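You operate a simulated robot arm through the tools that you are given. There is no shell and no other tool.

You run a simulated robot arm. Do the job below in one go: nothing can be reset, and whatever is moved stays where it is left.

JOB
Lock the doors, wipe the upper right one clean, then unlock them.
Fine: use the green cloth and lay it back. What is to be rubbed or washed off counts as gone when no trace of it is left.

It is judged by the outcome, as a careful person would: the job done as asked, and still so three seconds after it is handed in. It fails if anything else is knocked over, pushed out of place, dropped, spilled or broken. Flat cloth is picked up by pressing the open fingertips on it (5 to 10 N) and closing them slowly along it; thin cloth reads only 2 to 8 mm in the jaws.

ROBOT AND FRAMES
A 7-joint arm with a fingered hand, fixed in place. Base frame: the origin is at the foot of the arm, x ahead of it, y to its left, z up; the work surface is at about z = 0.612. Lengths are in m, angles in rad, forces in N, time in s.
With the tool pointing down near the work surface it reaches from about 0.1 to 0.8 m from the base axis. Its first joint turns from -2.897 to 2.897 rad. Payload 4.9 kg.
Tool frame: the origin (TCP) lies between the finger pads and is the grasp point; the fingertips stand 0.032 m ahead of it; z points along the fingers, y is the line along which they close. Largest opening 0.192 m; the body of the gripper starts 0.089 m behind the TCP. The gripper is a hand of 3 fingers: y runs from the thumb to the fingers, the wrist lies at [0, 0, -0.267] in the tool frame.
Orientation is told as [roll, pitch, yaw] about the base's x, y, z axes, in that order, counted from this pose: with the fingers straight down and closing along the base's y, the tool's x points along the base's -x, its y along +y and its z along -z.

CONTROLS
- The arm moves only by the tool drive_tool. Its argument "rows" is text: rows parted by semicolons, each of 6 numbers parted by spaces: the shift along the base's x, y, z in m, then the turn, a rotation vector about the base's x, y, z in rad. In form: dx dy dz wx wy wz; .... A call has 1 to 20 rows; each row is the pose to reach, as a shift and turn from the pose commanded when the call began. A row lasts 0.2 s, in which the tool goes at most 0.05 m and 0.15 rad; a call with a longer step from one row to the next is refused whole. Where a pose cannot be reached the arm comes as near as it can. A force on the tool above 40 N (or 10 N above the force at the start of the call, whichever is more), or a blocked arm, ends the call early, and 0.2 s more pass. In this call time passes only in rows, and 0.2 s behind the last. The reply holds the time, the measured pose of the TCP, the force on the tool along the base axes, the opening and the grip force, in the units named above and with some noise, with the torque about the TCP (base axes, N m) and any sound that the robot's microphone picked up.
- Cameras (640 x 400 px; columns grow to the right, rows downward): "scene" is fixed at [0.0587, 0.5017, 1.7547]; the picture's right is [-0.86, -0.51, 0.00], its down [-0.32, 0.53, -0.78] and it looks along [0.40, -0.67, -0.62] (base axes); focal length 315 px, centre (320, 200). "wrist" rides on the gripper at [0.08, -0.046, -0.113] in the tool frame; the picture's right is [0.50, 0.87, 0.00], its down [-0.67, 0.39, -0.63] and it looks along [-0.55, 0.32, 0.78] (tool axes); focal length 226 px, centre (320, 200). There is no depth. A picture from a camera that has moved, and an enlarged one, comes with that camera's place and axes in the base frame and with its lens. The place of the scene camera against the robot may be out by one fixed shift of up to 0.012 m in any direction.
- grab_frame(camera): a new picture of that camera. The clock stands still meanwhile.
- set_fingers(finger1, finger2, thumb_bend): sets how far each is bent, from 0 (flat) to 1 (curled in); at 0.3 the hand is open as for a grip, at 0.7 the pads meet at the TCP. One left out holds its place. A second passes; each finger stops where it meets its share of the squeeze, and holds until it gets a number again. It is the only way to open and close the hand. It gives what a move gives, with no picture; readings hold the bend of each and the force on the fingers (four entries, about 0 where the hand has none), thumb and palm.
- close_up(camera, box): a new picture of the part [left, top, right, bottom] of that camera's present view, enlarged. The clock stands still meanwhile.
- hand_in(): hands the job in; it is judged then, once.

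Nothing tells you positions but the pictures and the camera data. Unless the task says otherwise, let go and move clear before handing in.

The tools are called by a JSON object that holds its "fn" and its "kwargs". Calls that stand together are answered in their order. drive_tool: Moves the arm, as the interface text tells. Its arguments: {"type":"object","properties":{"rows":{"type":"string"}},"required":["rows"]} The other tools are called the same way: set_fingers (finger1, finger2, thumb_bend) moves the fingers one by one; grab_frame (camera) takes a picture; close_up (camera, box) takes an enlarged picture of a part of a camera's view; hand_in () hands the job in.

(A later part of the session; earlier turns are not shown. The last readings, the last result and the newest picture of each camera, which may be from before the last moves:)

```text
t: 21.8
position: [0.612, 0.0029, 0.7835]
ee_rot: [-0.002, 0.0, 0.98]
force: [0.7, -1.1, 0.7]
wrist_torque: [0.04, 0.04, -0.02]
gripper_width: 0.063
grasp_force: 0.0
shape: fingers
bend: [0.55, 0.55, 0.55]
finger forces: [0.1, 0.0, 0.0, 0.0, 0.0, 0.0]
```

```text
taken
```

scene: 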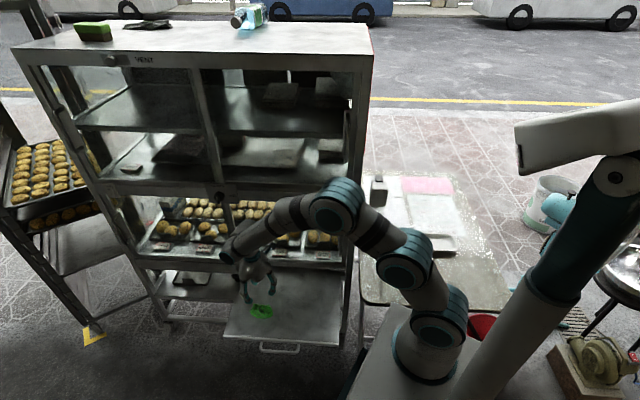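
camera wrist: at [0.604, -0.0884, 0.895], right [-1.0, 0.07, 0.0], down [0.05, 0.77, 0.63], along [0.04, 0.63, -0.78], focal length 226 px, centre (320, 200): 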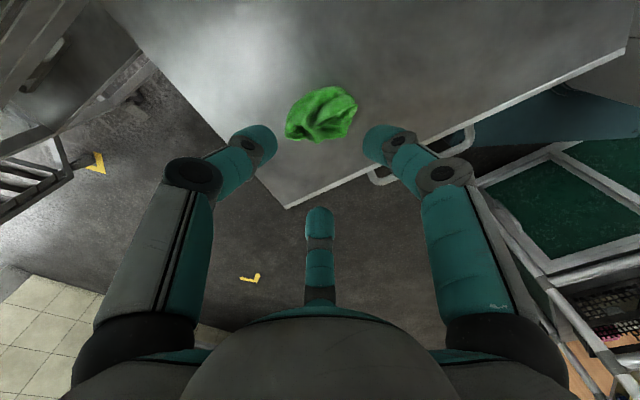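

The hand now points straight down and the cloth is centred under it, near (0.610, 0.002). I'll descend toward it carefully.

{"fn": "drive_tool", "kwargs": {"rows": "-0.002 -0.001 -0.03 0 0 0; -0.002 -0.001 -0.06 0 0 0; -0.002 -0.001 -0.085 0 0 0; -0.002 -0.001 -0.10 0 0 0; -0.002 -0.001 -0.108 0 0 0"}}

{"fn": "grab_frame", "kwargs": {"camera": "wrist"}}

{"fn": "close_up", "kwargs": {"camera": "scene", "box": [200, 240, 320, 350]}}

```text
t: 23.0
position: [0.6147, 0.0031, 0.685]
ee_rot: [-0.011, -0.006, 0.982]
force: [-3.2, -0.7, 12.7]
wrist_torque: [-0.3, 0.74, -0.09]
gripper_width: 0.0693
grasp_force: 7.2
shape: fingers
bend: [0.53, 0.55, 0.55]
finger forces: [12.5, 0.0, 0.1, 0.0, 0.0, 0.1]
stopped in row 5: the force on the tool passed its limit at 49 N (the readings are from after the stop); the commanded pose is now the measured one
```

```text
taken
camera wrist: at [0.6079, -0.0886, 0.7971], right [-1.0, 0.06, -0.01], down [0.04, 0.77, 0.63], along [0.05, 0.63, -0.78], focal length 226 px, centre (320, 200)
```

wrist: 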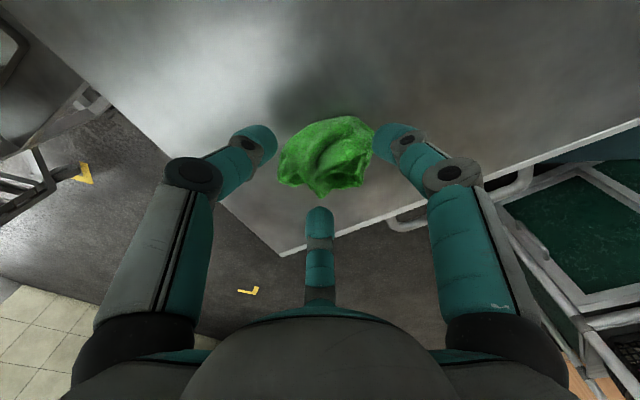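

```text
3.64 times, centred on (260, 295) of scene
camera zoom: at [0.0587, 0.5017, 1.7547], right [-0.86, -0.51, 0.0], down [-0.32, 0.53, -0.78], along [0.4, -0.67, -0.62], focal length 1147 px, centre (538, -146)
```

zoom: 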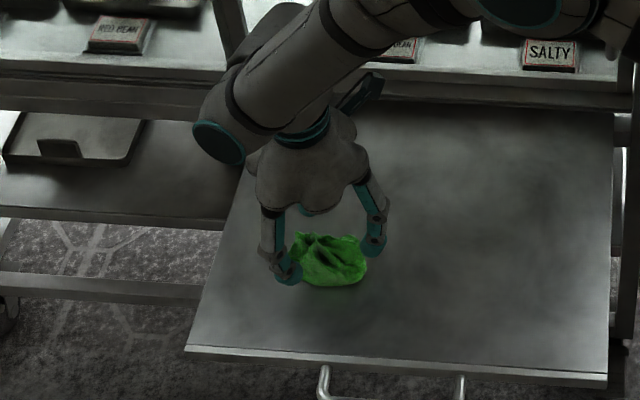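

One finger met a bulge of the cloth at z ≈ 0.685, and the cloth did not shift. I'll lift, open the fingers wider, centre on the cloth, and come down around it instead of on top of it.

{"fn": "drive_tool", "kwargs": {"rows": "0 0 0.015 0 0 0; -0.005 0.003 0.035 0.008 0.01 0"}}

{"fn": "set_fingers", "kwargs": {"finger1": 0.42, "finger2": 0.42, "thumb_bend": 0.42}}

{"fn": "grab_frame", "kwargs": {"camera": "wrist"}}

{"fn": "close_up", "kwargs": {"camera": "wrist", "box": [240, 80, 400, 200]}}

{"fn": "close_up", "kwargs": {"camera": "scene", "box": [220, 270, 310, 340]}}

```text
t: 23.6
position: [0.61, 0.0063, 0.719]
ee_rot: [0.002, -0.006, 0.982]
force: [-0.6, 0.9, -0.6]
wrist_torque: [-0.01, -0.03, 0.0]
gripper_width: 0.0634
grasp_force: 0.1
shape: fingers
bend: [0.55, 0.55, 0.55]
finger forces: [0.1, 0.0, 0.0, 0.1, 0.0, 0.1]
```

```text
t: 24.6
position: [0.61, 0.006, 0.7178]
ee_rot: [0.003, -0.008, 0.984]
force: [0.7, 0.1, 0.3]
wrist_torque: [-0.03, -0.01, -0.01]
gripper_width: 0.118
grasp_force: 0.0
shape: fingers
bend: [0.42, 0.42, 0.42]
finger forces: [0.0, 0.1, 0.0, 0.1, 0.0, 0.0]
```

```text
taken
camera wrist: at [0.6039, -0.0864, 0.8302], right [-1.0, 0.06, 0.0], down [0.05, 0.77, 0.64], along [0.04, 0.64, -0.77], focal length 226 px, centre (320, 200)
```

wrist: 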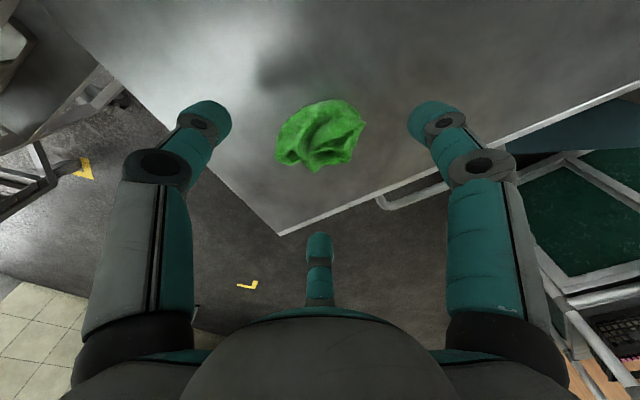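

```text
3.33 times, centred on (320, 140) of wrist
camera zoom: at [0.6039, -0.0864, 0.8302], right [-1.0, 0.06, 0.0], down [0.05, 0.77, 0.64], along [0.04, 0.64, -0.77], focal length 754 px, centre (320, 400)
```

zoom: 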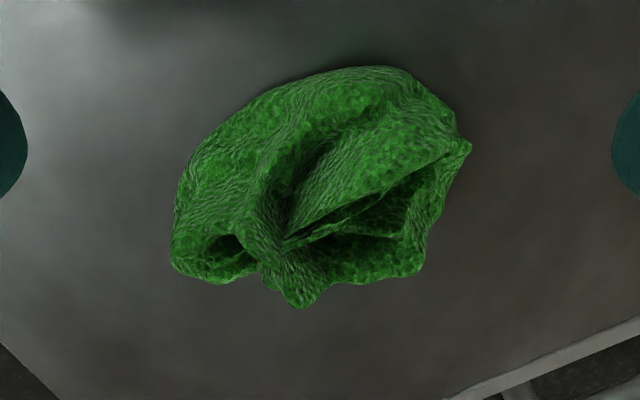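

```text
5.71 times, centred on (265, 305) of scene
camera zoom: at [0.0587, 0.5017, 1.7547], right [-0.86, -0.51, 0.0], down [-0.32, 0.53, -0.78], along [0.4, -0.67, -0.62], focal length 1802 px, centre (634, -400)
```

zoom: 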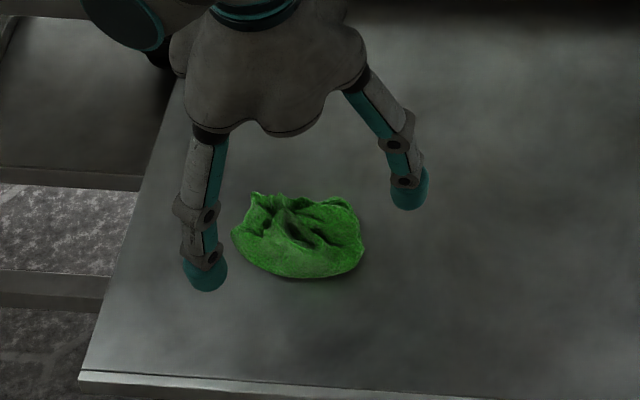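

The cloth is a crumpled lump about 8–9 cm across and 3 cm high, centred under the hand. I'll lower the open fingers around it, keeping the tips slightly above the shelf.

{"fn": "drive_tool", "kwargs": {"rows": "0 0 -0.02 0 0 0; 0 0 -0.035 0 0 0; 0 0 -0.044 0 0 0; 0 0 -0.050 0 0 0"}}

{"fn": "set_fingers", "kwargs": {"finger1": 0.5, "finger2": 0.5, "thumb_bend": 0.5}}

{"fn": "close_up", "kwargs": {"camera": "wrist", "box": [200, 80, 440, 240]}}

{"fn": "close_up", "kwargs": {"camera": "scene", "box": [220, 270, 310, 340]}}

```text
t: 25.6
position: [0.6097, 0.0064, 0.6689]
ee_rot: [0.002, -0.007, 0.982]
force: [0.0, -0.1, 0.7]
wrist_torque: [-0.02, -0.02, 0.01]
gripper_width: 0.1181
grasp_force: 0.1
shape: fingers
bend: [0.42, 0.42, 0.42]
finger forces: [0.1, 0.0, 0.0, 0.0, 0.0, 0.0]
```

```text
t: 26.6
position: [0.609, 0.006, 0.6686]
ee_rot: [0.005, -0.008, 0.983]
force: [-0.1, -0.7, 0.0]
wrist_torque: [0.01, 0.03, 0.0]
gripper_width: 0.085
grasp_force: 0.1
shape: fingers
bend: [0.5, 0.5, 0.5]
finger forces: [0.1, 0.0, 0.0, 0.0, 0.0, 0.0]
```

```text
2.50 times, centred on (320, 160) of wrist
camera zoom: at [0.6027, -0.0865, 0.7806], right [-1.0, 0.06, 0.0], down [0.05, 0.77, 0.64], along [0.04, 0.64, -0.77], focal length 565 px, centre (320, 300)
```

zoom: 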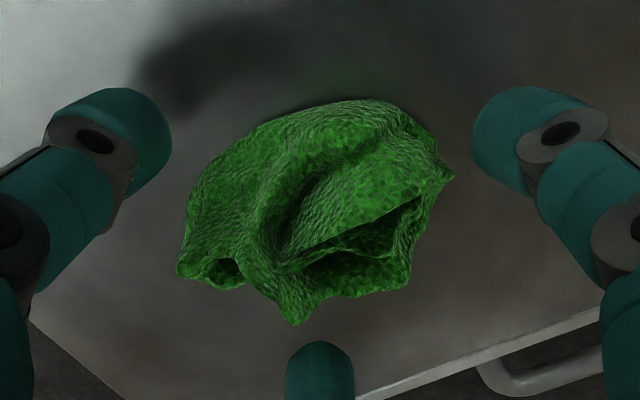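

```text
5.71 times, centred on (265, 305) of scene
camera zoom: at [0.0587, 0.5017, 1.7547], right [-0.86, -0.51, 0.0], down [-0.32, 0.53, -0.78], along [0.4, -0.67, -0.62], focal length 1802 px, centre (634, -400)
```

zoom: 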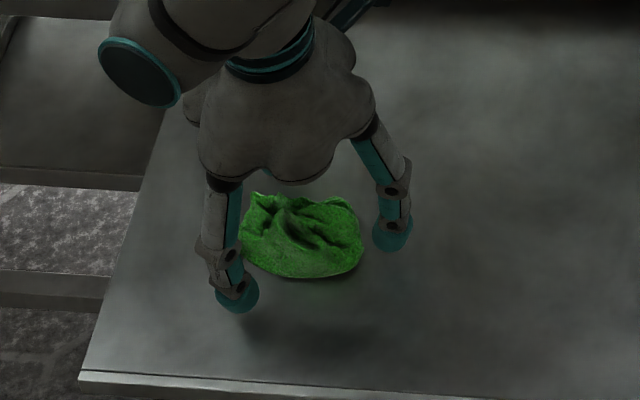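

The fingers surround the cloth. I'll lower 6 mm more and close gently in steps.

{"fn": "drive_tool", "kwargs": {"rows": "0 0 -0.003 0 0 0; 0 0 -0.006 0 0 0"}}

{"fn": "set_fingers", "kwargs": {"finger1": 0.56, "finger2": 0.56, "thumb_bend": 0.56}}

{"fn": "close_up", "kwargs": {"camera": "wrist", "box": [200, 80, 440, 240]}}

```text
t: 27.2
position: [0.6104, 0.0062, 0.6619]
ee_rot: [0.001, -0.007, 0.985]
force: [0.0, -0.5, -0.9]
wrist_torque: [-0.03, 0.04, 0.01]
gripper_width: 0.0851
grasp_force: 0.2
shape: fingers
bend: [0.5, 0.5, 0.5]
finger forces: [0.3, 0.0, 0.0, 0.0, 0.0, 0.1]
```

```text
t: 28.2
position: [0.6097, 0.0064, 0.6626]
ee_rot: [0.001, -0.007, 0.983]
force: [0.3, 0.5, -0.4]
wrist_torque: [0.0, 0.02, 0.0]
gripper_width: 0.0627
grasp_force: 1.7
shape: fingers
bend: [0.55, 0.54, 0.55]
finger forces: [1.1, 1.5, 0.0, 0.1, 1.4, 0.0]
```

```text
2.50 times, centred on (320, 160) of wrist
camera zoom: at [0.6028, -0.0864, 0.7739], right [-1.0, 0.06, 0.0], down [0.05, 0.77, 0.64], along [0.04, 0.64, -0.77], focal length 565 px, centre (320, 300)
```

zoom: 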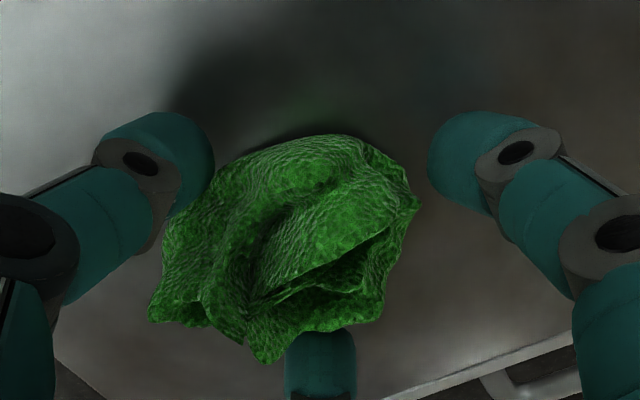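

All three fingers report light contact of about 1–1.5 N. I'll close further for a firm hold.

{"fn": "set_fingers", "kwargs": {"finger1": 0.62, "finger2": 0.62, "thumb_bend": 0.62}}

{"fn": "close_up", "kwargs": {"camera": "wrist", "box": [200, 80, 440, 240]}}

{"fn": "close_up", "kwargs": {"camera": "scene", "box": [220, 270, 310, 340]}}

```text
t: 29.2
position: [0.6087, 0.0055, 0.6625]
ee_rot: [0.001, -0.006, 0.983]
force: [0.5, 0.6, 0.0]
wrist_torque: [0.0, -0.01, 0.01]
gripper_width: 0.0587
grasp_force: 11.9
shape: fingers
bend: [0.56, 0.55, 0.57]
finger forces: [7.2, 8.0, 0.0, 0.0, 8.4, 0.0]
```

```text
2.50 times, centred on (320, 160) of wrist
camera zoom: at [0.6028, -0.0864, 0.774], right [-1.0, 0.06, 0.0], down [0.05, 0.77, 0.64], along [0.04, 0.64, -0.77], focal length 565 px, centre (320, 300)
```

zoom: 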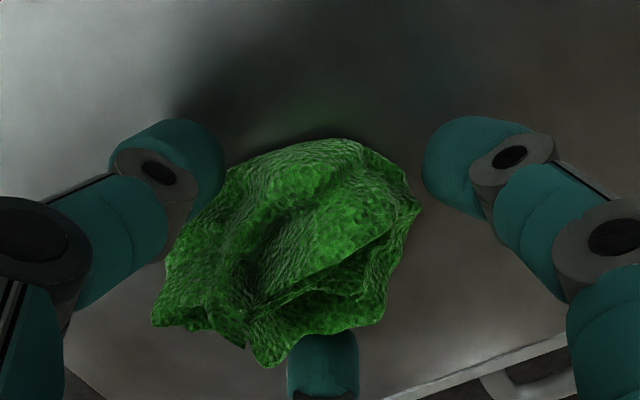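

```text
5.71 times, centred on (265, 305) of scene
camera zoom: at [0.0587, 0.5017, 1.7547], right [-0.86, -0.51, 0.0], down [-0.32, 0.53, -0.78], along [0.4, -0.67, -0.62], focal length 1802 px, centre (634, -400)
```

zoom: 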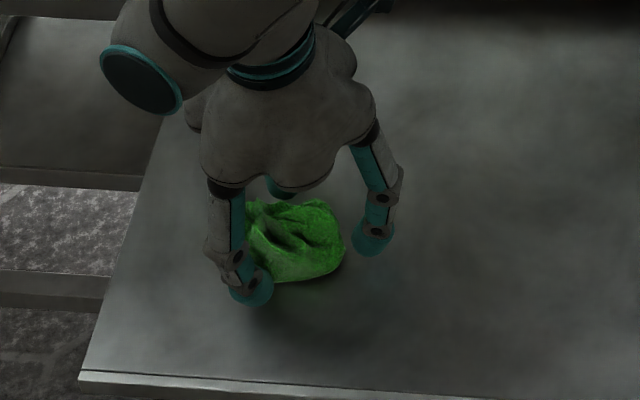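

The cloth is held with about 8 N per finger. I'll lift it a few centimetres and check.

{"fn": "drive_tool", "kwargs": {"rows": "0 0 0.015 0 0 0; 0 0 0.03 0 0 0; 0 0 0.05 0 0 0; 0 0 0.08 0 0 0"}}

{"fn": "grab_frame", "kwargs": {"camera": "wrist"}}

{"fn": "close_up", "kwargs": {"camera": "scene", "box": [200, 240, 320, 340]}}

```text
t: 30.2
position: [0.6085, 0.0016, 0.7425]
ee_rot: [0.003, -0.005, 0.983]
force: [-0.6, -0.1, -0.9]
wrist_torque: [0.01, 0.0, -0.01]
gripper_width: 0.0586
grasp_force: 11.7
shape: fingers
bend: [0.56, 0.55, 0.57]
finger forces: [7.3, 7.9, 0.0, 0.0, 8.3, 0.0]
```

```text
taken
camera wrist: at [0.602, -0.0904, 0.8544], right [-1.0, 0.06, 0.0], down [0.05, 0.77, 0.64], along [0.04, 0.64, -0.77], focal length 226 px, centre (320, 200)
```

wrist: 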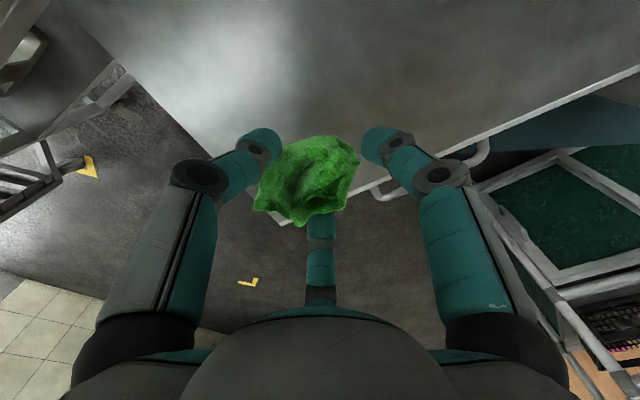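

```text
4.00 times, centred on (260, 290) of scene
camera zoom: at [0.0587, 0.5017, 1.7547], right [-0.86, -0.51, 0.0], down [-0.32, 0.53, -0.78], along [0.4, -0.67, -0.62], focal length 1262 px, centre (560, -160)
```

zoom: 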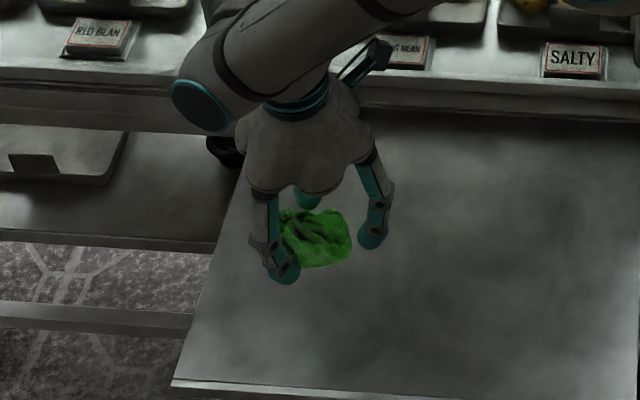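

The cloth is lifted cleanly. I'll raise it and turn the hand to face the upper right glass, stopping short of it.

{"fn": "drive_tool", "kwargs": {"rows": "-0.0058 -0.0074 0.0373 -0.1126 -0.0668 0; -0.0116 -0.0148 0.0746 -0.2252 -0.1335 0; -0.0174 -0.0222 0.1119 -0.3378 -0.2003 0; -0.0231 -0.0296 0.1492 -0.4503 -0.267 0; -0.0289 -0.037 0.1865 -0.563 -0.3338 0; -0.0347 -0.0445 0.2238 -0.6755 -0.4006 0; -0.0405 -0.0519 0.261 -0.788 -0.4673 0; -0.0463 -0.0593 0.2983 -0.9007 -0.5341 0; -0.0521 -0.0667 0.3356 -1.0133 -0.6009 0; -0.0578 -0.0741 0.3729 -1.1258 -0.6676 0; -0.0636 -0.0815 0.4102 -1.2384 -0.7344 0; -0.0694 -0.0889 0.4475 -1.351 -0.8012 0"}}

{"fn": "grab_frame", "kwargs": {"camera": "wrist"}}

{"fn": "grab_frame", "kwargs": {"camera": "scene"}}

```text
t: 32.8
position: [0.5372, -0.0819, 1.1901]
ee_rot: [-1.568, 0.447, 0.542]
force: [0.1, -0.3, 0.2]
wrist_torque: [0.02, 0.02, 0.03]
gripper_width: 0.0582
grasp_force: 12.3
shape: fingers
bend: [0.56, 0.55, 0.58]
finger forces: [7.3, 8.3, 0.0, 0.1, 8.1, 0.0]
```

```text
taken
camera wrist: at [0.4351, -0.0131, 1.2655], right [-0.71, -0.42, -0.56], down [0.05, 0.77, -0.64], along [0.7, -0.48, -0.52], focal length 226 px, centre (320, 200)
```

wrist: 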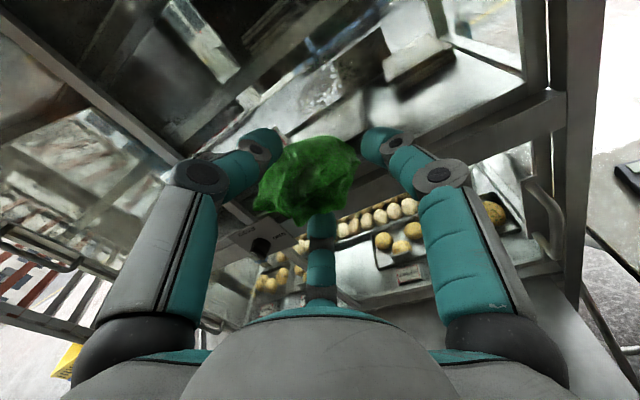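

```text
taken
```

scene: 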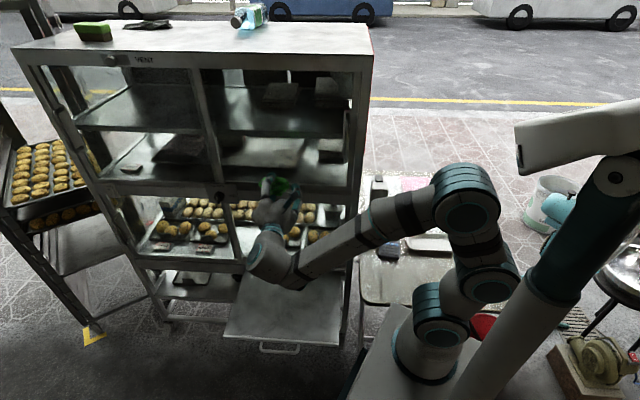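

The cloth faces the door and the smear is visible beyond it. I'll zoom in to find its outline precisely.

{"fn": "close_up", "kwargs": {"camera": "wrist", "box": [230, 20, 430, 150]}}

{"fn": "close_up", "kwargs": {"camera": "scene", "box": [250, 120, 350, 200]}}

{"fn": "close_up", "kwargs": {"camera": "wrist", "box": [280, 50, 380, 120]}}

```text
3.08 times, centred on (330, 85) of wrist
camera zoom: at [0.4351, -0.0131, 1.2655], right [-0.71, -0.42, -0.56], down [0.05, 0.77, -0.64], along [0.7, -0.48, -0.52], focal length 696 px, centre (289, 554)
```

zoom: 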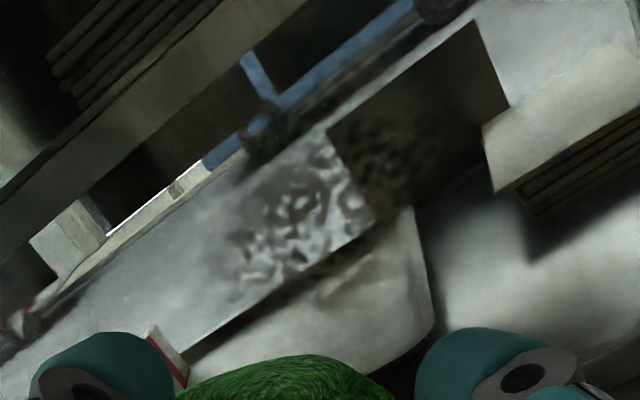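

```text
5.00 times, centred on (300, 160) of scene
camera zoom: at [0.0587, 0.5017, 1.7547], right [-0.86, -0.51, 0.0], down [-0.32, 0.53, -0.78], along [0.4, -0.67, -0.62], focal length 1577 px, centre (420, 400)
```

zoom: 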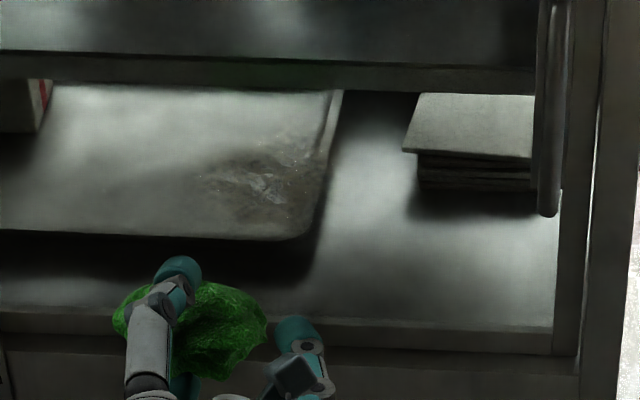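

```text
5.71 times, centred on (330, 85) of wrist
camera zoom: at [0.4351, -0.0131, 1.2655], right [-0.71, -0.42, -0.56], down [0.05, 0.77, -0.64], along [0.7, -0.48, -0.52], focal length 1292 px, centre (263, 857)
```

zoom: 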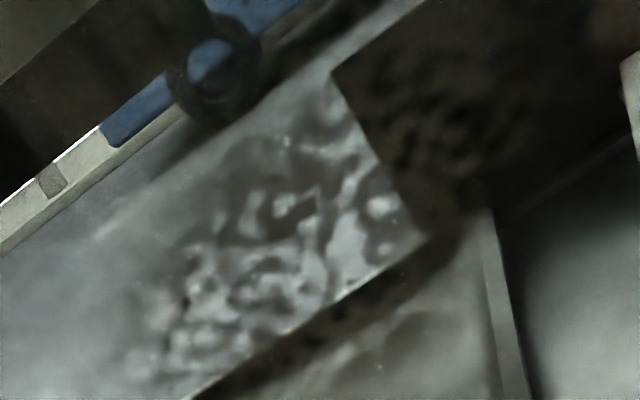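

I place the smear on the glass at roughly e −0.46…−0.34 along the front (x ≈ 0.57–0.67) and z 1.155–1.23. I'll centre the cloth on it and approach the glass, slowing down near contact.

{"fn": "drive_tool", "kwargs": {"rows": "-0.0172 -0.0102 0.003 0 0 0; -0.0002 -0.0389 0.003 0 0 0; 0.0168 -0.0676 0.003 0 0 0; 0.0338 -0.0962 0.003 0 0 0; 0.0414 -0.1091 0.003 0 0 0"}}

{"fn": "grab_frame", "kwargs": {"camera": "wrist"}}

{"fn": "close_up", "kwargs": {"camera": "scene", "box": [230, 100, 350, 200]}}

```text
t: 34.0
position: [0.5796, -0.1937, 1.1935]
ee_rot: [-1.565, 0.447, 0.543]
force: [0.1, -0.7, -0.2]
wrist_torque: [0.02, 0.03, 0.0]
gripper_width: 0.0584
grasp_force: 11.9
shape: fingers
bend: [0.56, 0.55, 0.58]
finger forces: [7.2, 8.2, 0.0, 0.1, 8.0, 0.1]
```

```text
taken
camera wrist: at [0.4776, -0.1234, 1.2686], right [-0.71, -0.42, -0.56], down [0.05, 0.77, -0.64], along [0.7, -0.48, -0.53], focal length 226 px, centre (320, 200)
```

wrist: 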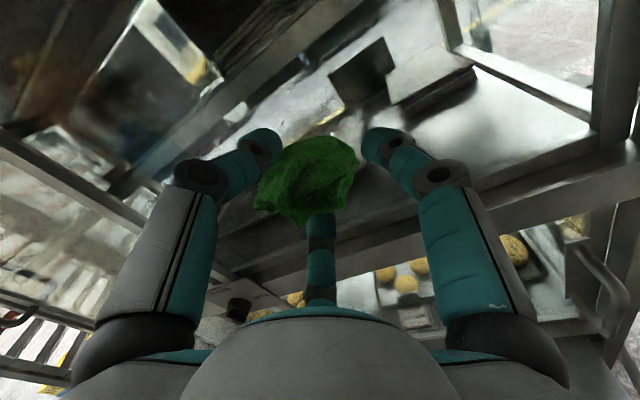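

```text
4.00 times, centred on (290, 150) of scene
camera zoom: at [0.0587, 0.5017, 1.7547], right [-0.86, -0.51, 0.0], down [-0.32, 0.53, -0.78], along [0.4, -0.67, -0.62], focal length 1262 px, centre (440, 400)
```

zoom: 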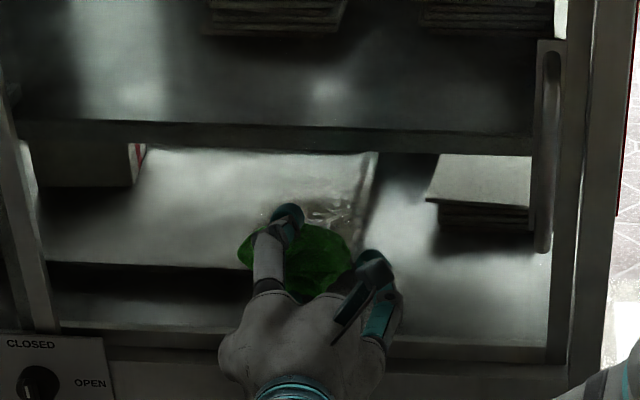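

{"fn": "drive_tool", "kwargs": {"rows": "0.0015 -0.0026 0 0 0 0; 0.0031 -0.0052 0 0 0 0; 0.0046 -0.0077 0 0 0 0; 0.0061 -0.0103 0 0 0 0"}}

{"fn": "drive_tool", "kwargs": {"rows": "0.001 -0.0017 0 0 0 0; 0.002 -0.0034 0 0 0 0; 0.003 -0.0052 0 0 0 0"}}

```text
t: 35.0
position: [0.5868, -0.2018, 1.191]
ee_rot: [-1.564, 0.447, 0.544]
force: [0.0, 0.3, -0.9]
wrist_torque: [0.02, 0.03, -0.04]
gripper_width: 0.0582
grasp_force: 12.0
shape: fingers
bend: [0.56, 0.55, 0.58]
finger forces: [7.3, 8.2, 0.0, 0.1, 8.1, 0.0]
```

```text
t: 35.8
position: [0.5905, -0.2077, 1.1929]
ee_rot: [-1.567, 0.447, 0.543]
force: [-0.7, -0.1, -1.7]
wrist_torque: [0.0, 0.03, 0.01]
gripper_width: 0.0582
grasp_force: 11.5
shape: fingers
bend: [0.56, 0.55, 0.58]
finger forces: [7.2, 8.2, 0.0, 0.0, 8.1, 0.1]
```

{"fn": "drive_tool", "kwargs": {"rows": "0.001 -0.0017 0 0 0 0; 0.002 -0.0034 0 0 0 0; 0.003 -0.0052 0 0 0 0"}}

{"fn": "drive_tool", "kwargs": {"rows": "0.001 -0.0017 0 0 0 0; 0.002 -0.0034 0 0 0 0"}}

{"fn": "drive_tool", "kwargs": {"rows": "0.001 -0.0017 0 0 0 0; 0.002 -0.0034 0 0 0 0"}}

```text
t: 36.6
position: [0.5941, -0.2115, 1.1938]
ee_rot: [-1.565, 0.448, 0.542]
force: [0.1, 0.4, -0.1]
wrist_torque: [0.02, 0.0, -0.01]
gripper_width: 0.0583
grasp_force: 11.7
shape: fingers
bend: [0.56, 0.55, 0.58]
finger forces: [7.2, 8.3, 0.0, 0.1, 8.0, 0.1]
```

```text
t: 37.2
position: [0.5957, -0.2142, 1.1928]
ee_rot: [-1.565, 0.445, 0.542]
force: [-0.1, -0.7, -0.7]
wrist_torque: [-0.01, 0.01, -0.01]
gripper_width: 0.058
grasp_force: 11.8
shape: fingers
bend: [0.56, 0.55, 0.58]
finger forces: [7.1, 8.1, 0.1, 0.0, 8.1, 0.0]
```

```text
t: 37.8
position: [0.5981, -0.2187, 1.1948]
ee_rot: [-1.565, 0.447, 0.542]
force: [0.4, 0.3, 0.2]
wrist_torque: [0.0, -0.02, -0.02]
gripper_width: 0.0581
grasp_force: 11.4
shape: fingers
bend: [0.56, 0.55, 0.58]
finger forces: [7.3, 8.1, 0.1, 0.0, 8.2, 0.1]
```

No contact yet, with the cloth front at about 0.544 m. I'll keep advancing gently.

{"fn": "drive_tool", "kwargs": {"rows": "0.001 -0.0017 0 0 0 0; 0.002 -0.0034 0 0 0 0"}}

{"fn": "drive_tool", "kwargs": {"rows": "0.001 -0.0017 0 0 0 0; 0.002 -0.0034 0 0 0 0"}}

{"fn": "drive_tool", "kwargs": {"rows": "0.001 -0.0017 0 0 0 0; 0.0015 -0.0026 0 0 0 0"}}

```text
t: 38.4
position: [0.6, -0.2212, 1.1947]
ee_rot: [-1.566, 0.449, 0.544]
force: [-2.0, 7.0, -0.3]
wrist_torque: [0.0, 0.08, -0.15]
gripper_width: 0.0577
grasp_force: 12.2
shape: fingers
bend: [0.56, 0.55, 0.58]
finger forces: [8.3, 8.3, 0.0, 0.0, 8.2, 0.1]
```

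```text
t: 39.0
position: [0.602, -0.2247, 1.1931]
ee_rot: [-1.568, 0.446, 0.544]
force: [-8.9, 14.3, 1.4]
wrist_torque: [-0.08, -0.07, -0.09]
gripper_width: 0.0575
grasp_force: 13.5
shape: fingers
bend: [0.56, 0.55, 0.57]
finger forces: [9.0, 8.0, 0.0, 0.0, 10.8, 0.0]
```

```text
t: 39.6
position: [0.6046, -0.2272, 1.1949]
ee_rot: [-1.565, 0.449, 0.543]
force: [-20.0, 29.9, 1.9]
wrist_torque: [-0.07, -0.08, -0.98]
gripper_width: 0.0564
grasp_force: 23.7
shape: fingers
bend: [0.56, 0.55, 0.57]
finger forces: [28.5, 8.0, 0.0, 0.0, 11.3, 0.0]
```

Contact found: about 7 N at 0.496 m, rising to 36 N at 0.504 m. I'll back off to a light pressure, then check how the force changes as I slide along the glass.

{"fn": "drive_tool", "kwargs": {"rows": "-0.0016 0.0027 0 0 0 0; -0.0031 0.0052 0 0 0 0"}}

{"fn": "drive_tool", "kwargs": {"rows": "0.0086 0.0051 0 0 0 0; 0.0172 0.0102 0 0 0 0; 0.0258 0.0153 0 0 0 0; 0.0344 0.0204 0 0 0 0; 0.043 0.0255 0 0 0 0; 0.0516 0.0306 0 0 0 0"}}

{"fn": "close_up", "kwargs": {"camera": "scene", "box": [230, 100, 350, 200]}}

```text
t: 40.2
position: [0.6004, -0.223, 1.1932]
ee_rot: [-1.564, 0.447, 0.543]
force: [0.0, 0.1, -0.7]
wrist_torque: [-0.01, 0.0, -0.04]
gripper_width: 0.0563
grasp_force: 11.6
shape: fingers
bend: [0.57, 0.55, 0.58]
finger forces: [6.6, 8.4, 0.1, 0.1, 8.3, 0.0]
```

```text
t: 41.6
position: [0.6516, -0.1936, 1.1939]
ee_rot: [-1.565, 0.448, 0.542]
force: [-0.2, 0.1, -0.6]
wrist_torque: [0.01, 0.0, -0.02]
gripper_width: 0.0565
grasp_force: 11.9
shape: fingers
bend: [0.57, 0.55, 0.58]
finger forces: [6.5, 8.5, 0.0, 0.1, 8.2, 0.0]
```

```text
4.00 times, centred on (290, 150) of scene
camera zoom: at [0.0587, 0.5017, 1.7547], right [-0.86, -0.51, 0.0], down [-0.32, 0.53, -0.78], along [0.4, -0.67, -0.62], focal length 1262 px, centre (440, 400)
```

zoom: 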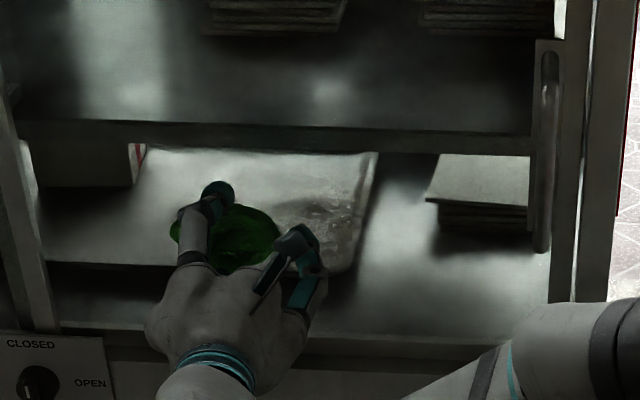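

The cloth has slid back a little in the grip, so there's no contact now. I'll advance gently again until light pressure, watching whether the cloth or the bare fingers touch.

{"fn": "drive_tool", "kwargs": {"rows": "0.0005 -0.0009 0 0 0 0; 0.001 -0.0017 0 0 0 0"}}

{"fn": "drive_tool", "kwargs": {"rows": "0.0005 -0.0009 0 0 0 0"}}

{"fn": "drive_tool", "kwargs": {"rows": "0.0005 -0.0009 0 0 0 0"}}

```text
t: 42.2
position: [0.654, -0.1945, 1.1938]
ee_rot: [-1.564, 0.448, 0.544]
force: [0.1, 1.2, -0.3]
wrist_torque: [0.04, 0.03, 0.01]
gripper_width: 0.0566
grasp_force: 11.9
shape: fingers
bend: [0.57, 0.55, 0.58]
finger forces: [6.5, 8.3, 0.0, 0.1, 8.2, 0.0]
```

```text
t: 42.6
position: [0.6537, -0.1957, 1.1927]
ee_rot: [-1.567, 0.449, 0.544]
force: [-0.2, 0.6, -0.7]
wrist_torque: [-0.01, -0.01, -0.03]
gripper_width: 0.0563
grasp_force: 11.5
shape: fingers
bend: [0.57, 0.55, 0.58]
finger forces: [6.6, 8.4, 0.0, 0.0, 8.2, 0.1]
```

```text
t: 43.0
position: [0.6535, -0.1967, 1.1928]
ee_rot: [-1.565, 0.448, 0.542]
force: [0.2, -0.4, -0.1]
wrist_torque: [0.04, 0.01, -0.02]
gripper_width: 0.0564
grasp_force: 11.9
shape: fingers
bend: [0.57, 0.55, 0.58]
finger forces: [6.5, 8.3, 0.0, 0.0, 8.2, 0.0]
```

{"fn": "drive_tool", "kwargs": {"rows": "0.0005 -0.0009 0 0 0 0; 0.001 -0.0017 0 0 0 0"}}

{"fn": "drive_tool", "kwargs": {"rows": "0.0005 -0.0009 0 0 0 0"}}

{"fn": "drive_tool", "kwargs": {"rows": "0.0005 -0.0009 0 0 0 0"}}

```text
t: 43.6
position: [0.6558, -0.1977, 1.1932]
ee_rot: [-1.565, 0.449, 0.544]
force: [-0.3, -0.7, -1.2]
wrist_torque: [0.03, 0.01, 0.05]
gripper_width: 0.0566
grasp_force: 11.5
shape: fingers
bend: [0.57, 0.55, 0.58]
finger forces: [6.6, 8.3, 0.1, 0.1, 8.2, 0.1]
```

```text
t: 44.0
position: [0.6564, -0.1988, 1.1916]
ee_rot: [-1.566, 0.448, 0.541]
force: [-0.8, 0.6, -0.7]
wrist_torque: [0.0, -0.02, -0.05]
gripper_width: 0.0564
grasp_force: 11.7
shape: fingers
bend: [0.57, 0.55, 0.58]
finger forces: [6.6, 8.4, 0.0, 0.0, 8.2, 0.1]
```

```text
t: 44.4
position: [0.6563, -0.1982, 1.1918]
ee_rot: [-1.565, 0.448, 0.542]
force: [-2.1, 5.2, -1.0]
wrist_torque: [0.01, 0.02, -0.16]
gripper_width: 0.0563
grasp_force: 11.7
shape: fingers
bend: [0.57, 0.55, 0.58]
finger forces: [7.5, 8.4, 0.0, 0.0, 8.2, 0.0]
```

{"fn": "close_up", "kwargs": {"camera": "wrist", "box": [220, 80, 420, 230]}}

{"fn": "close_up", "kwargs": {"camera": "scene", "box": [250, 130, 320, 180]}}

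```text
2.67 times, centred on (320, 155) of wrist
camera zoom: at [0.5535, -0.1301, 1.2683], right [-0.71, -0.42, -0.56], down [0.05, 0.77, -0.64], along [0.7, -0.48, -0.53], focal length 603 px, centre (320, 320)
```

zoom: 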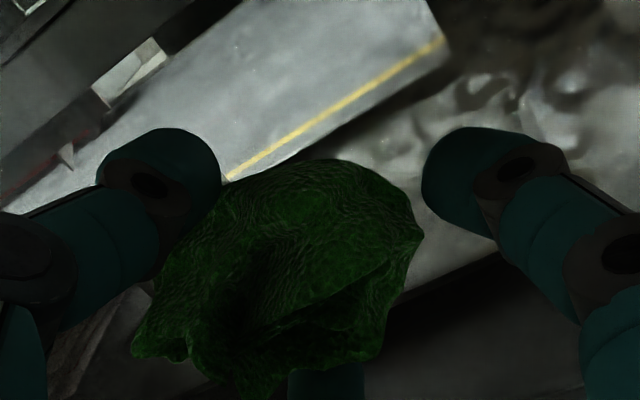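

```text
8.00 times, centred on (285, 155) of scene
camera zoom: at [0.0587, 0.5017, 1.7547], right [-0.86, -0.51, 0.0], down [-0.32, 0.53, -0.78], along [0.4, -0.67, -0.62], focal length 2523 px, centre (600, 560)
```

zoom: 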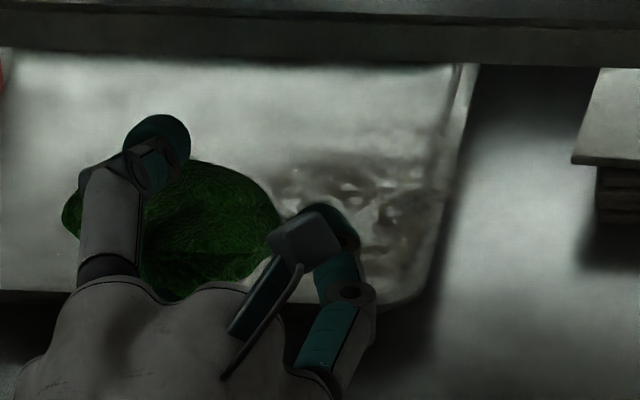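

The pressure sits toward one fingertip because the cabinet front is rotated about 2.5–3° from what I assumed. I'll back off, tilt the hand so the cloth leads, and press lightly again.

{"fn": "drive_tool", "kwargs": {"rows": "-0.0031 0.0052 0 0 0 0; -0.0031 0.0052 0 0 0 -0.05; -0.0031 0.0052 0 0 0 -0.10"}}

{"fn": "drive_tool", "kwargs": {"rows": "0.001 -0.0017 0 0 0 0; 0.0015 -0.0026 0 0 0 0"}}

{"fn": "drive_tool", "kwargs": {"rows": "0.0005 -0.0009 0 0 0 0; 0.001 -0.0017 0 0 0 0"}}

```text
t: 45.2
position: [0.6533, -0.1949, 1.1917]
ee_rot: [-1.564, 0.446, 0.443]
force: [0.2, 1.7, 0.0]
wrist_torque: [0.08, -0.01, 0.1]
gripper_width: 0.0565
grasp_force: 11.4
shape: fingers
bend: [0.57, 0.55, 0.58]
finger forces: [6.1, 8.7, 0.1, 0.0, 8.2, 0.0]
```

```text
t: 45.8
position: [0.6546, -0.1971, 1.1938]
ee_rot: [-1.566, 0.447, 0.445]
force: [-4.1, 4.0, 0.8]
wrist_torque: [0.05, 0.02, 0.26]
gripper_width: 0.0567
grasp_force: 11.8
shape: fingers
bend: [0.57, 0.55, 0.58]
finger forces: [6.2, 8.9, 0.0, 0.0, 9.4, 0.1]
```

```text
t: 46.4
position: [0.6563, -0.1982, 1.193]
ee_rot: [-1.567, 0.447, 0.443]
force: [-4.1, 4.0, 0.5]
wrist_torque: [0.04, 0.03, 0.29]
gripper_width: 0.0565
grasp_force: 12.1
shape: fingers
bend: [0.57, 0.55, 0.58]
finger forces: [6.1, 9.2, 0.1, 0.1, 9.2, 0.0]
```

Now the cloth's left edge touches first, so I'll take half of that tilt back to lie flush with the glass.

{"fn": "drive_tool", "kwargs": {"rows": "0 0 0 0 0 0.025; 0 0 0 0 0 0.05"}}

{"fn": "drive_tool", "kwargs": {"rows": "0.0005 -0.0009 0 0 0 0; 0.001 -0.0017 0 0 0 0"}}

```text
t: 47.0
position: [0.6549, -0.1999, 1.1941]
ee_rot: [-1.566, 0.449, 0.491]
force: [-2.9, 2.5, 0.3]
wrist_torque: [0.02, 0.06, -0.19]
gripper_width: 0.0561
grasp_force: 12.3
shape: fingers
bend: [0.57, 0.55, 0.58]
finger forces: [7.6, 8.6, 0.1, 0.0, 8.3, 0.0]
```

```text
t: 47.6
position: [0.6575, -0.199, 1.1928]
ee_rot: [-1.565, 0.448, 0.493]
force: [-10.3, 12.2, -1.3]
wrist_torque: [0.09, 0.06, -0.19]
gripper_width: 0.0559
grasp_force: 14.0
shape: fingers
bend: [0.57, 0.55, 0.58]
finger forces: [9.0, 9.4, 0.1, 0.0, 9.1, 0.1]
```

The contact is now nearly flush, so I'll ease the pressure slightly and make one slow stroke to the right along the glass to test the effect.

{"fn": "drive_tool", "kwargs": {"rows": "-0.0003 0.0006 0 0 0 0; -0.0121 -0.0057 0 0 0 0; -0.0239 -0.012 0 0 0 0; -0.0356 -0.0182 0 0 0 0; -0.0474 -0.0245 0 0 0 0; -0.0592 -0.0307 0 0 0 0; -0.071 -0.037 0 0 0 0; -0.0828 -0.0433 0 0 0 0; -0.0946 -0.0495 0 0 0 0; -0.1064 -0.0558 0 0 0 0; -0.1182 -0.062 0 0 0 0"}}

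{"fn": "grab_frame", "kwargs": {"camera": "wrist"}}

{"fn": "close_up", "kwargs": {"camera": "scene", "box": [250, 130, 330, 180]}}

```text
t: 50.0
position: [0.5392, -0.2633, 1.1928]
ee_rot: [-1.563, 0.449, 0.494]
force: [-3.3, 17.5, -0.6]
wrist_torque: [0.13, 0.04, 0.12]
gripper_width: 0.0511
grasp_force: 15.6
shape: fingers
bend: [0.59, 0.55, 0.58]
finger forces: [12.5, 10.9, 0.0, 0.1, 9.0, 0.0]
```

```text
taken
camera wrist: at [0.4387, -0.1884, 1.2682], right [-0.73, -0.39, -0.56], down [0.09, 0.77, -0.64], along [0.68, -0.51, -0.53], focal length 226 px, centre (320, 200)
```

wrist: 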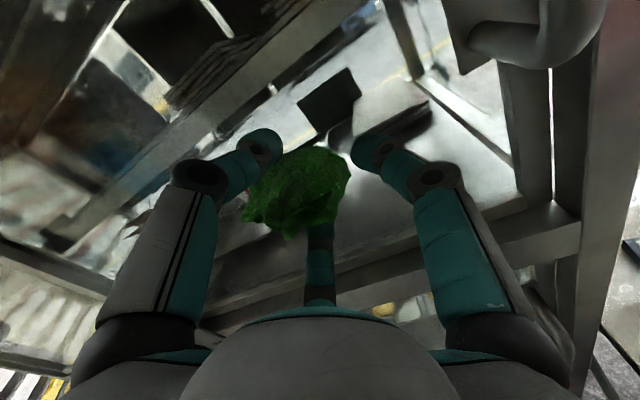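

```text
8.00 times, centred on (290, 155) of scene
camera zoom: at [0.0587, 0.5017, 1.7547], right [-0.86, -0.51, 0.0], down [-0.32, 0.53, -0.78], along [0.4, -0.67, -0.62], focal length 2523 px, centre (560, 560)
```

zoom: 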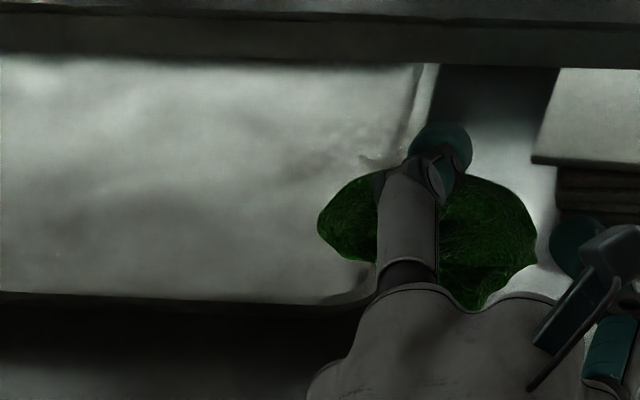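

One stroke removed most of the smear, leaving only traces at the upper edge. I'll move up 3.5 cm and stroke back to the left.

{"fn": "drive_tool", "kwargs": {"rows": "-0.0003 0.0006 0.0175 0 0 0; -0.0005 0.0009 0.035 0 0 0; 0.0114 0.0071 0.035 0 0 0; 0.0232 0.0134 0.035 0 0 0; 0.035 0.0196 0.035 0 0 0; 0.0468 0.0259 0.035 0 0 0; 0.0586 0.0322 0.035 0 0 0; 0.0704 0.0384 0.035 0 0 0; 0.0822 0.0447 0.035 0 0 0; 0.094 0.051 0.035 0 0 0; 0.1058 0.0572 0.035 0 0 0; 0.1177 0.0635 0.035 0 0 0; 0.1295 0.0697 0.035 0 0 0"}}

{"fn": "close_up", "kwargs": {"camera": "scene", "box": [250, 130, 330, 180]}}

{"fn": "grab_frame", "kwargs": {"camera": "wrist"}}

```text
t: 52.8
position: [0.6719, -0.1927, 1.2271]
ee_rot: [-1.565, 0.446, 0.495]
force: [0.1, 0.0, 0.0]
wrist_torque: [0.0, 0.04, 0.02]
gripper_width: 0.051
grasp_force: 11.8
shape: fingers
bend: [0.58, 0.55, 0.58]
finger forces: [4.8, 9.6, 0.1, 0.0, 9.0, 0.0]
```

```text
8.00 times, centred on (290, 155) of scene
camera zoom: at [0.0587, 0.5017, 1.7547], right [-0.86, -0.51, 0.0], down [-0.32, 0.53, -0.78], along [0.4, -0.67, -0.62], focal length 2523 px, centre (560, 560)
```

zoom: 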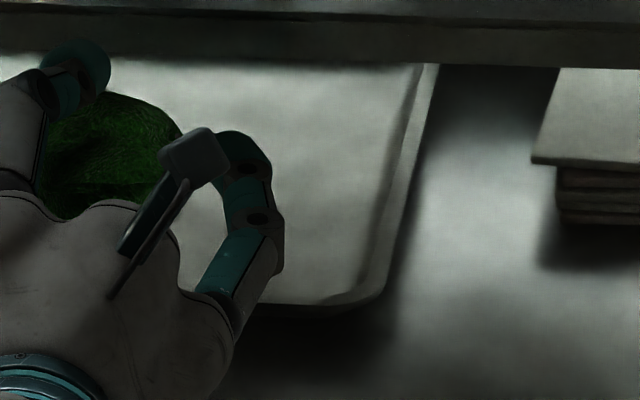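

```text
taken
camera wrist: at [0.571, -0.1177, 1.3038], right [-0.73, -0.39, -0.56], down [0.09, 0.77, -0.64], along [0.68, -0.51, -0.53], focal length 226 px, centre (320, 200)
```

wrist: 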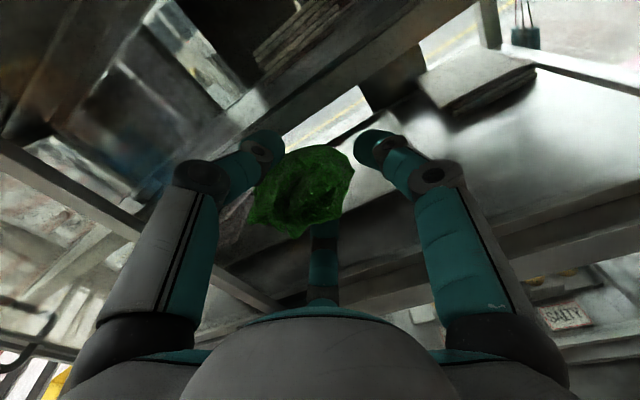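

The visible area looks clear from the scene camera. I'll back off a little and inspect the glass closely from both cameras for remaining traces.

{"fn": "drive_tool", "kwargs": {"rows": "-0.0188 0.0354 0 0 0 0; -0.0376 0.0707 0 0 0 0; -0.0564 0.106 0 0 0 0"}}

{"fn": "grab_frame", "kwargs": {"camera": "wrist"}}

{"fn": "close_up", "kwargs": {"camera": "wrist", "box": [260, 10, 500, 170]}}

{"fn": "close_up", "kwargs": {"camera": "scene", "box": [190, 60, 370, 190]}}

{"fn": "close_up", "kwargs": {"camera": "scene", "box": [260, 130, 330, 180]}}

```text
t: 53.6
position: [0.612, -0.085, 1.228]
ee_rot: [-1.567, 0.45, 0.492]
force: [-0.2, 0.3, -0.9]
wrist_torque: [-0.02, 0.02, -0.03]
gripper_width: 0.0513
grasp_force: 12.4
shape: fingers
bend: [0.58, 0.55, 0.58]
finger forces: [4.8, 9.6, 0.0, 0.0, 9.0, 0.0]
```

```text
taken
camera wrist: at [0.5129, -0.0098, 1.3043], right [-0.73, -0.39, -0.56], down [0.09, 0.77, -0.64], along [0.68, -0.51, -0.53], focal length 226 px, centre (320, 200)
```

wrist: 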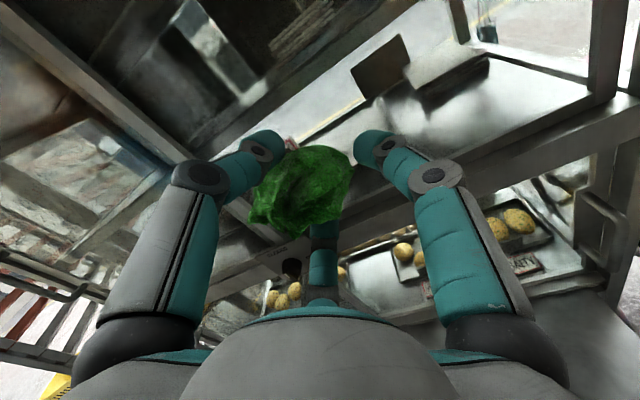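

```text
2.50 times, centred on (380, 90) of wrist
camera zoom: at [0.5129, -0.0098, 1.3043], right [-0.73, -0.39, -0.56], down [0.09, 0.77, -0.64], along [0.68, -0.51, -0.53], focal length 565 px, centre (170, 475)
```

zoom: 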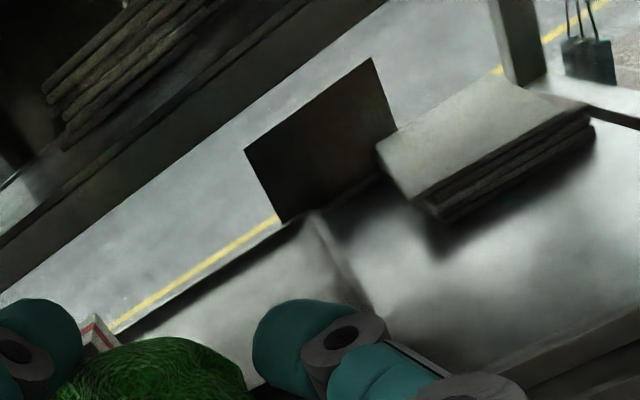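

```text
3.08 times, centred on (280, 125) of scene
camera zoom: at [0.0587, 0.5017, 1.7547], right [-0.86, -0.51, 0.0], down [-0.32, 0.53, -0.78], along [0.4, -0.67, -0.62], focal length 970 px, centre (443, 431)
```

zoom: 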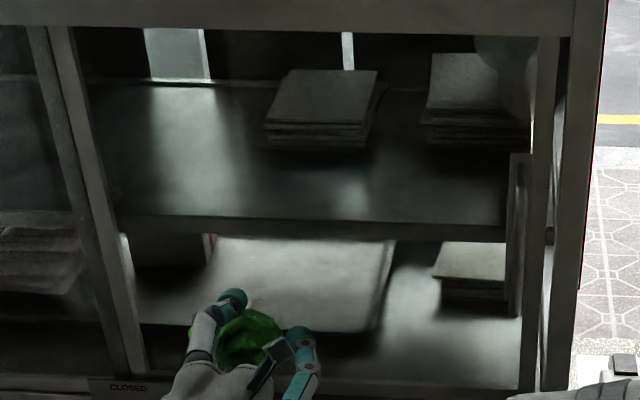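

```text
8.00 times, centred on (295, 155) of scene
camera zoom: at [0.0587, 0.5017, 1.7547], right [-0.86, -0.51, 0.0], down [-0.32, 0.53, -0.78], along [0.4, -0.67, -0.62], focal length 2523 px, centre (520, 560)
```

zoom: 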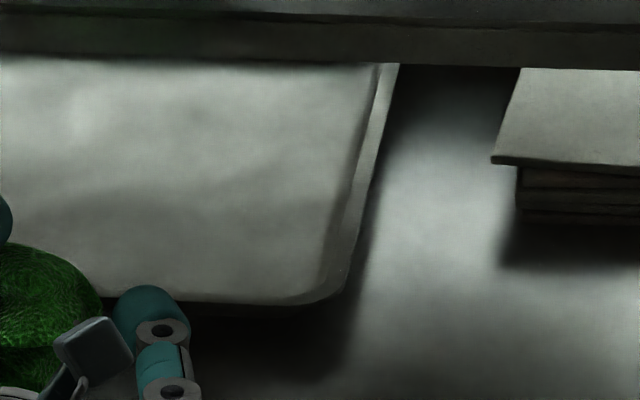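

The smear appears gone, but there is a faint rounded shape at the door's upper right corner. I'll move the camera up and right to see whether it is dirt or something behind the glass.

{"fn": "drive_tool", "kwargs": {"rows": "-0.0287 -0.017 0.0267 0 0 0; -0.0573 -0.034 0.0533 0 0 0; -0.086 -0.051 0.08 0 0 0; -0.1147 -0.068 0.1067 0 0 0; -0.1433 -0.085 0.1333 0 0 0; -0.172 -0.102 0.16 0 0 0"}}

{"fn": "grab_frame", "kwargs": {"camera": "wrist"}}

{"fn": "close_up", "kwargs": {"camera": "wrist", "box": [220, 20, 460, 160]}}

{"fn": "close_up", "kwargs": {"camera": "scene", "box": [250, 120, 340, 190]}}

{"fn": "close_up", "kwargs": {"camera": "scene", "box": [190, 60, 370, 190]}}

```text
t: 55.0
position: [0.438, -0.1894, 1.3875]
ee_rot: [-1.565, 0.451, 0.494]
force: [0.8, 0.0, -1.0]
wrist_torque: [-0.02, 0.02, -0.03]
gripper_width: 0.0513
grasp_force: 11.4
shape: fingers
bend: [0.58, 0.55, 0.58]
finger forces: [4.7, 9.2, 0.1, 0.0, 8.7, 0.0]
```

```text
taken
camera wrist: at [0.3395, -0.1133, 1.4638], right [-0.73, -0.39, -0.56], down [0.09, 0.77, -0.64], along [0.68, -0.51, -0.53], focal length 226 px, centre (320, 200)
```

wrist: 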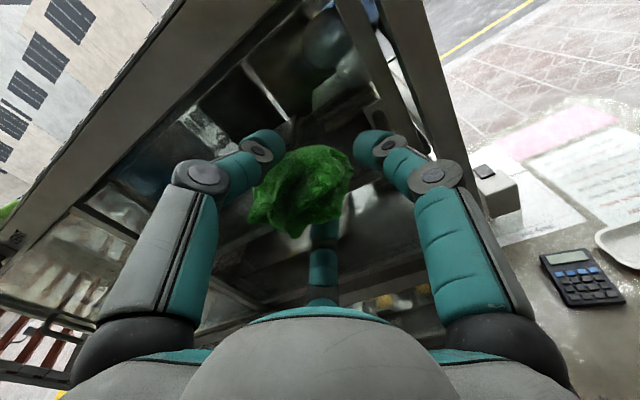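

```text
2.67 times, centred on (340, 90) of wrist
camera zoom: at [0.3395, -0.1133, 1.4638], right [-0.73, -0.39, -0.56], down [0.09, 0.77, -0.64], along [0.68, -0.51, -0.53], focal length 603 px, centre (267, 493)
```

zoom: 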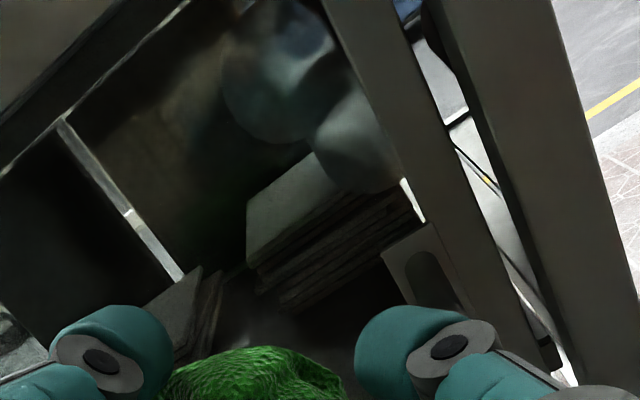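

```text
5.71 times, centred on (295, 155) of scene
camera zoom: at [0.0587, 0.5017, 1.7547], right [-0.86, -0.51, 0.0], down [-0.32, 0.53, -0.78], along [0.4, -0.67, -0.62], focal length 1802 px, centre (463, 457)
```

zoom: 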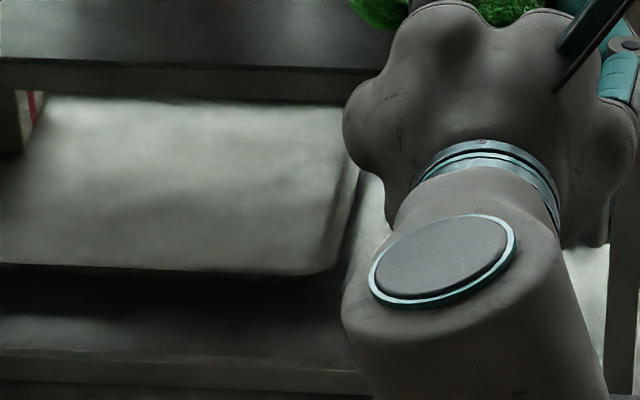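

```text
3.08 times, centred on (280, 125) of scene
camera zoom: at [0.0587, 0.5017, 1.7547], right [-0.86, -0.51, 0.0], down [-0.32, 0.53, -0.78], along [0.4, -0.67, -0.62], focal length 970 px, centre (443, 431)
```

zoom: 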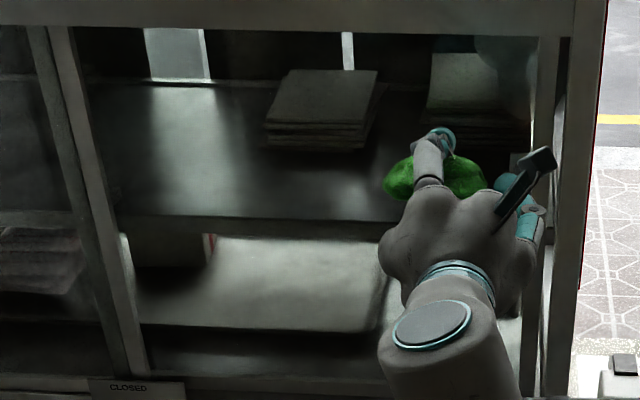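

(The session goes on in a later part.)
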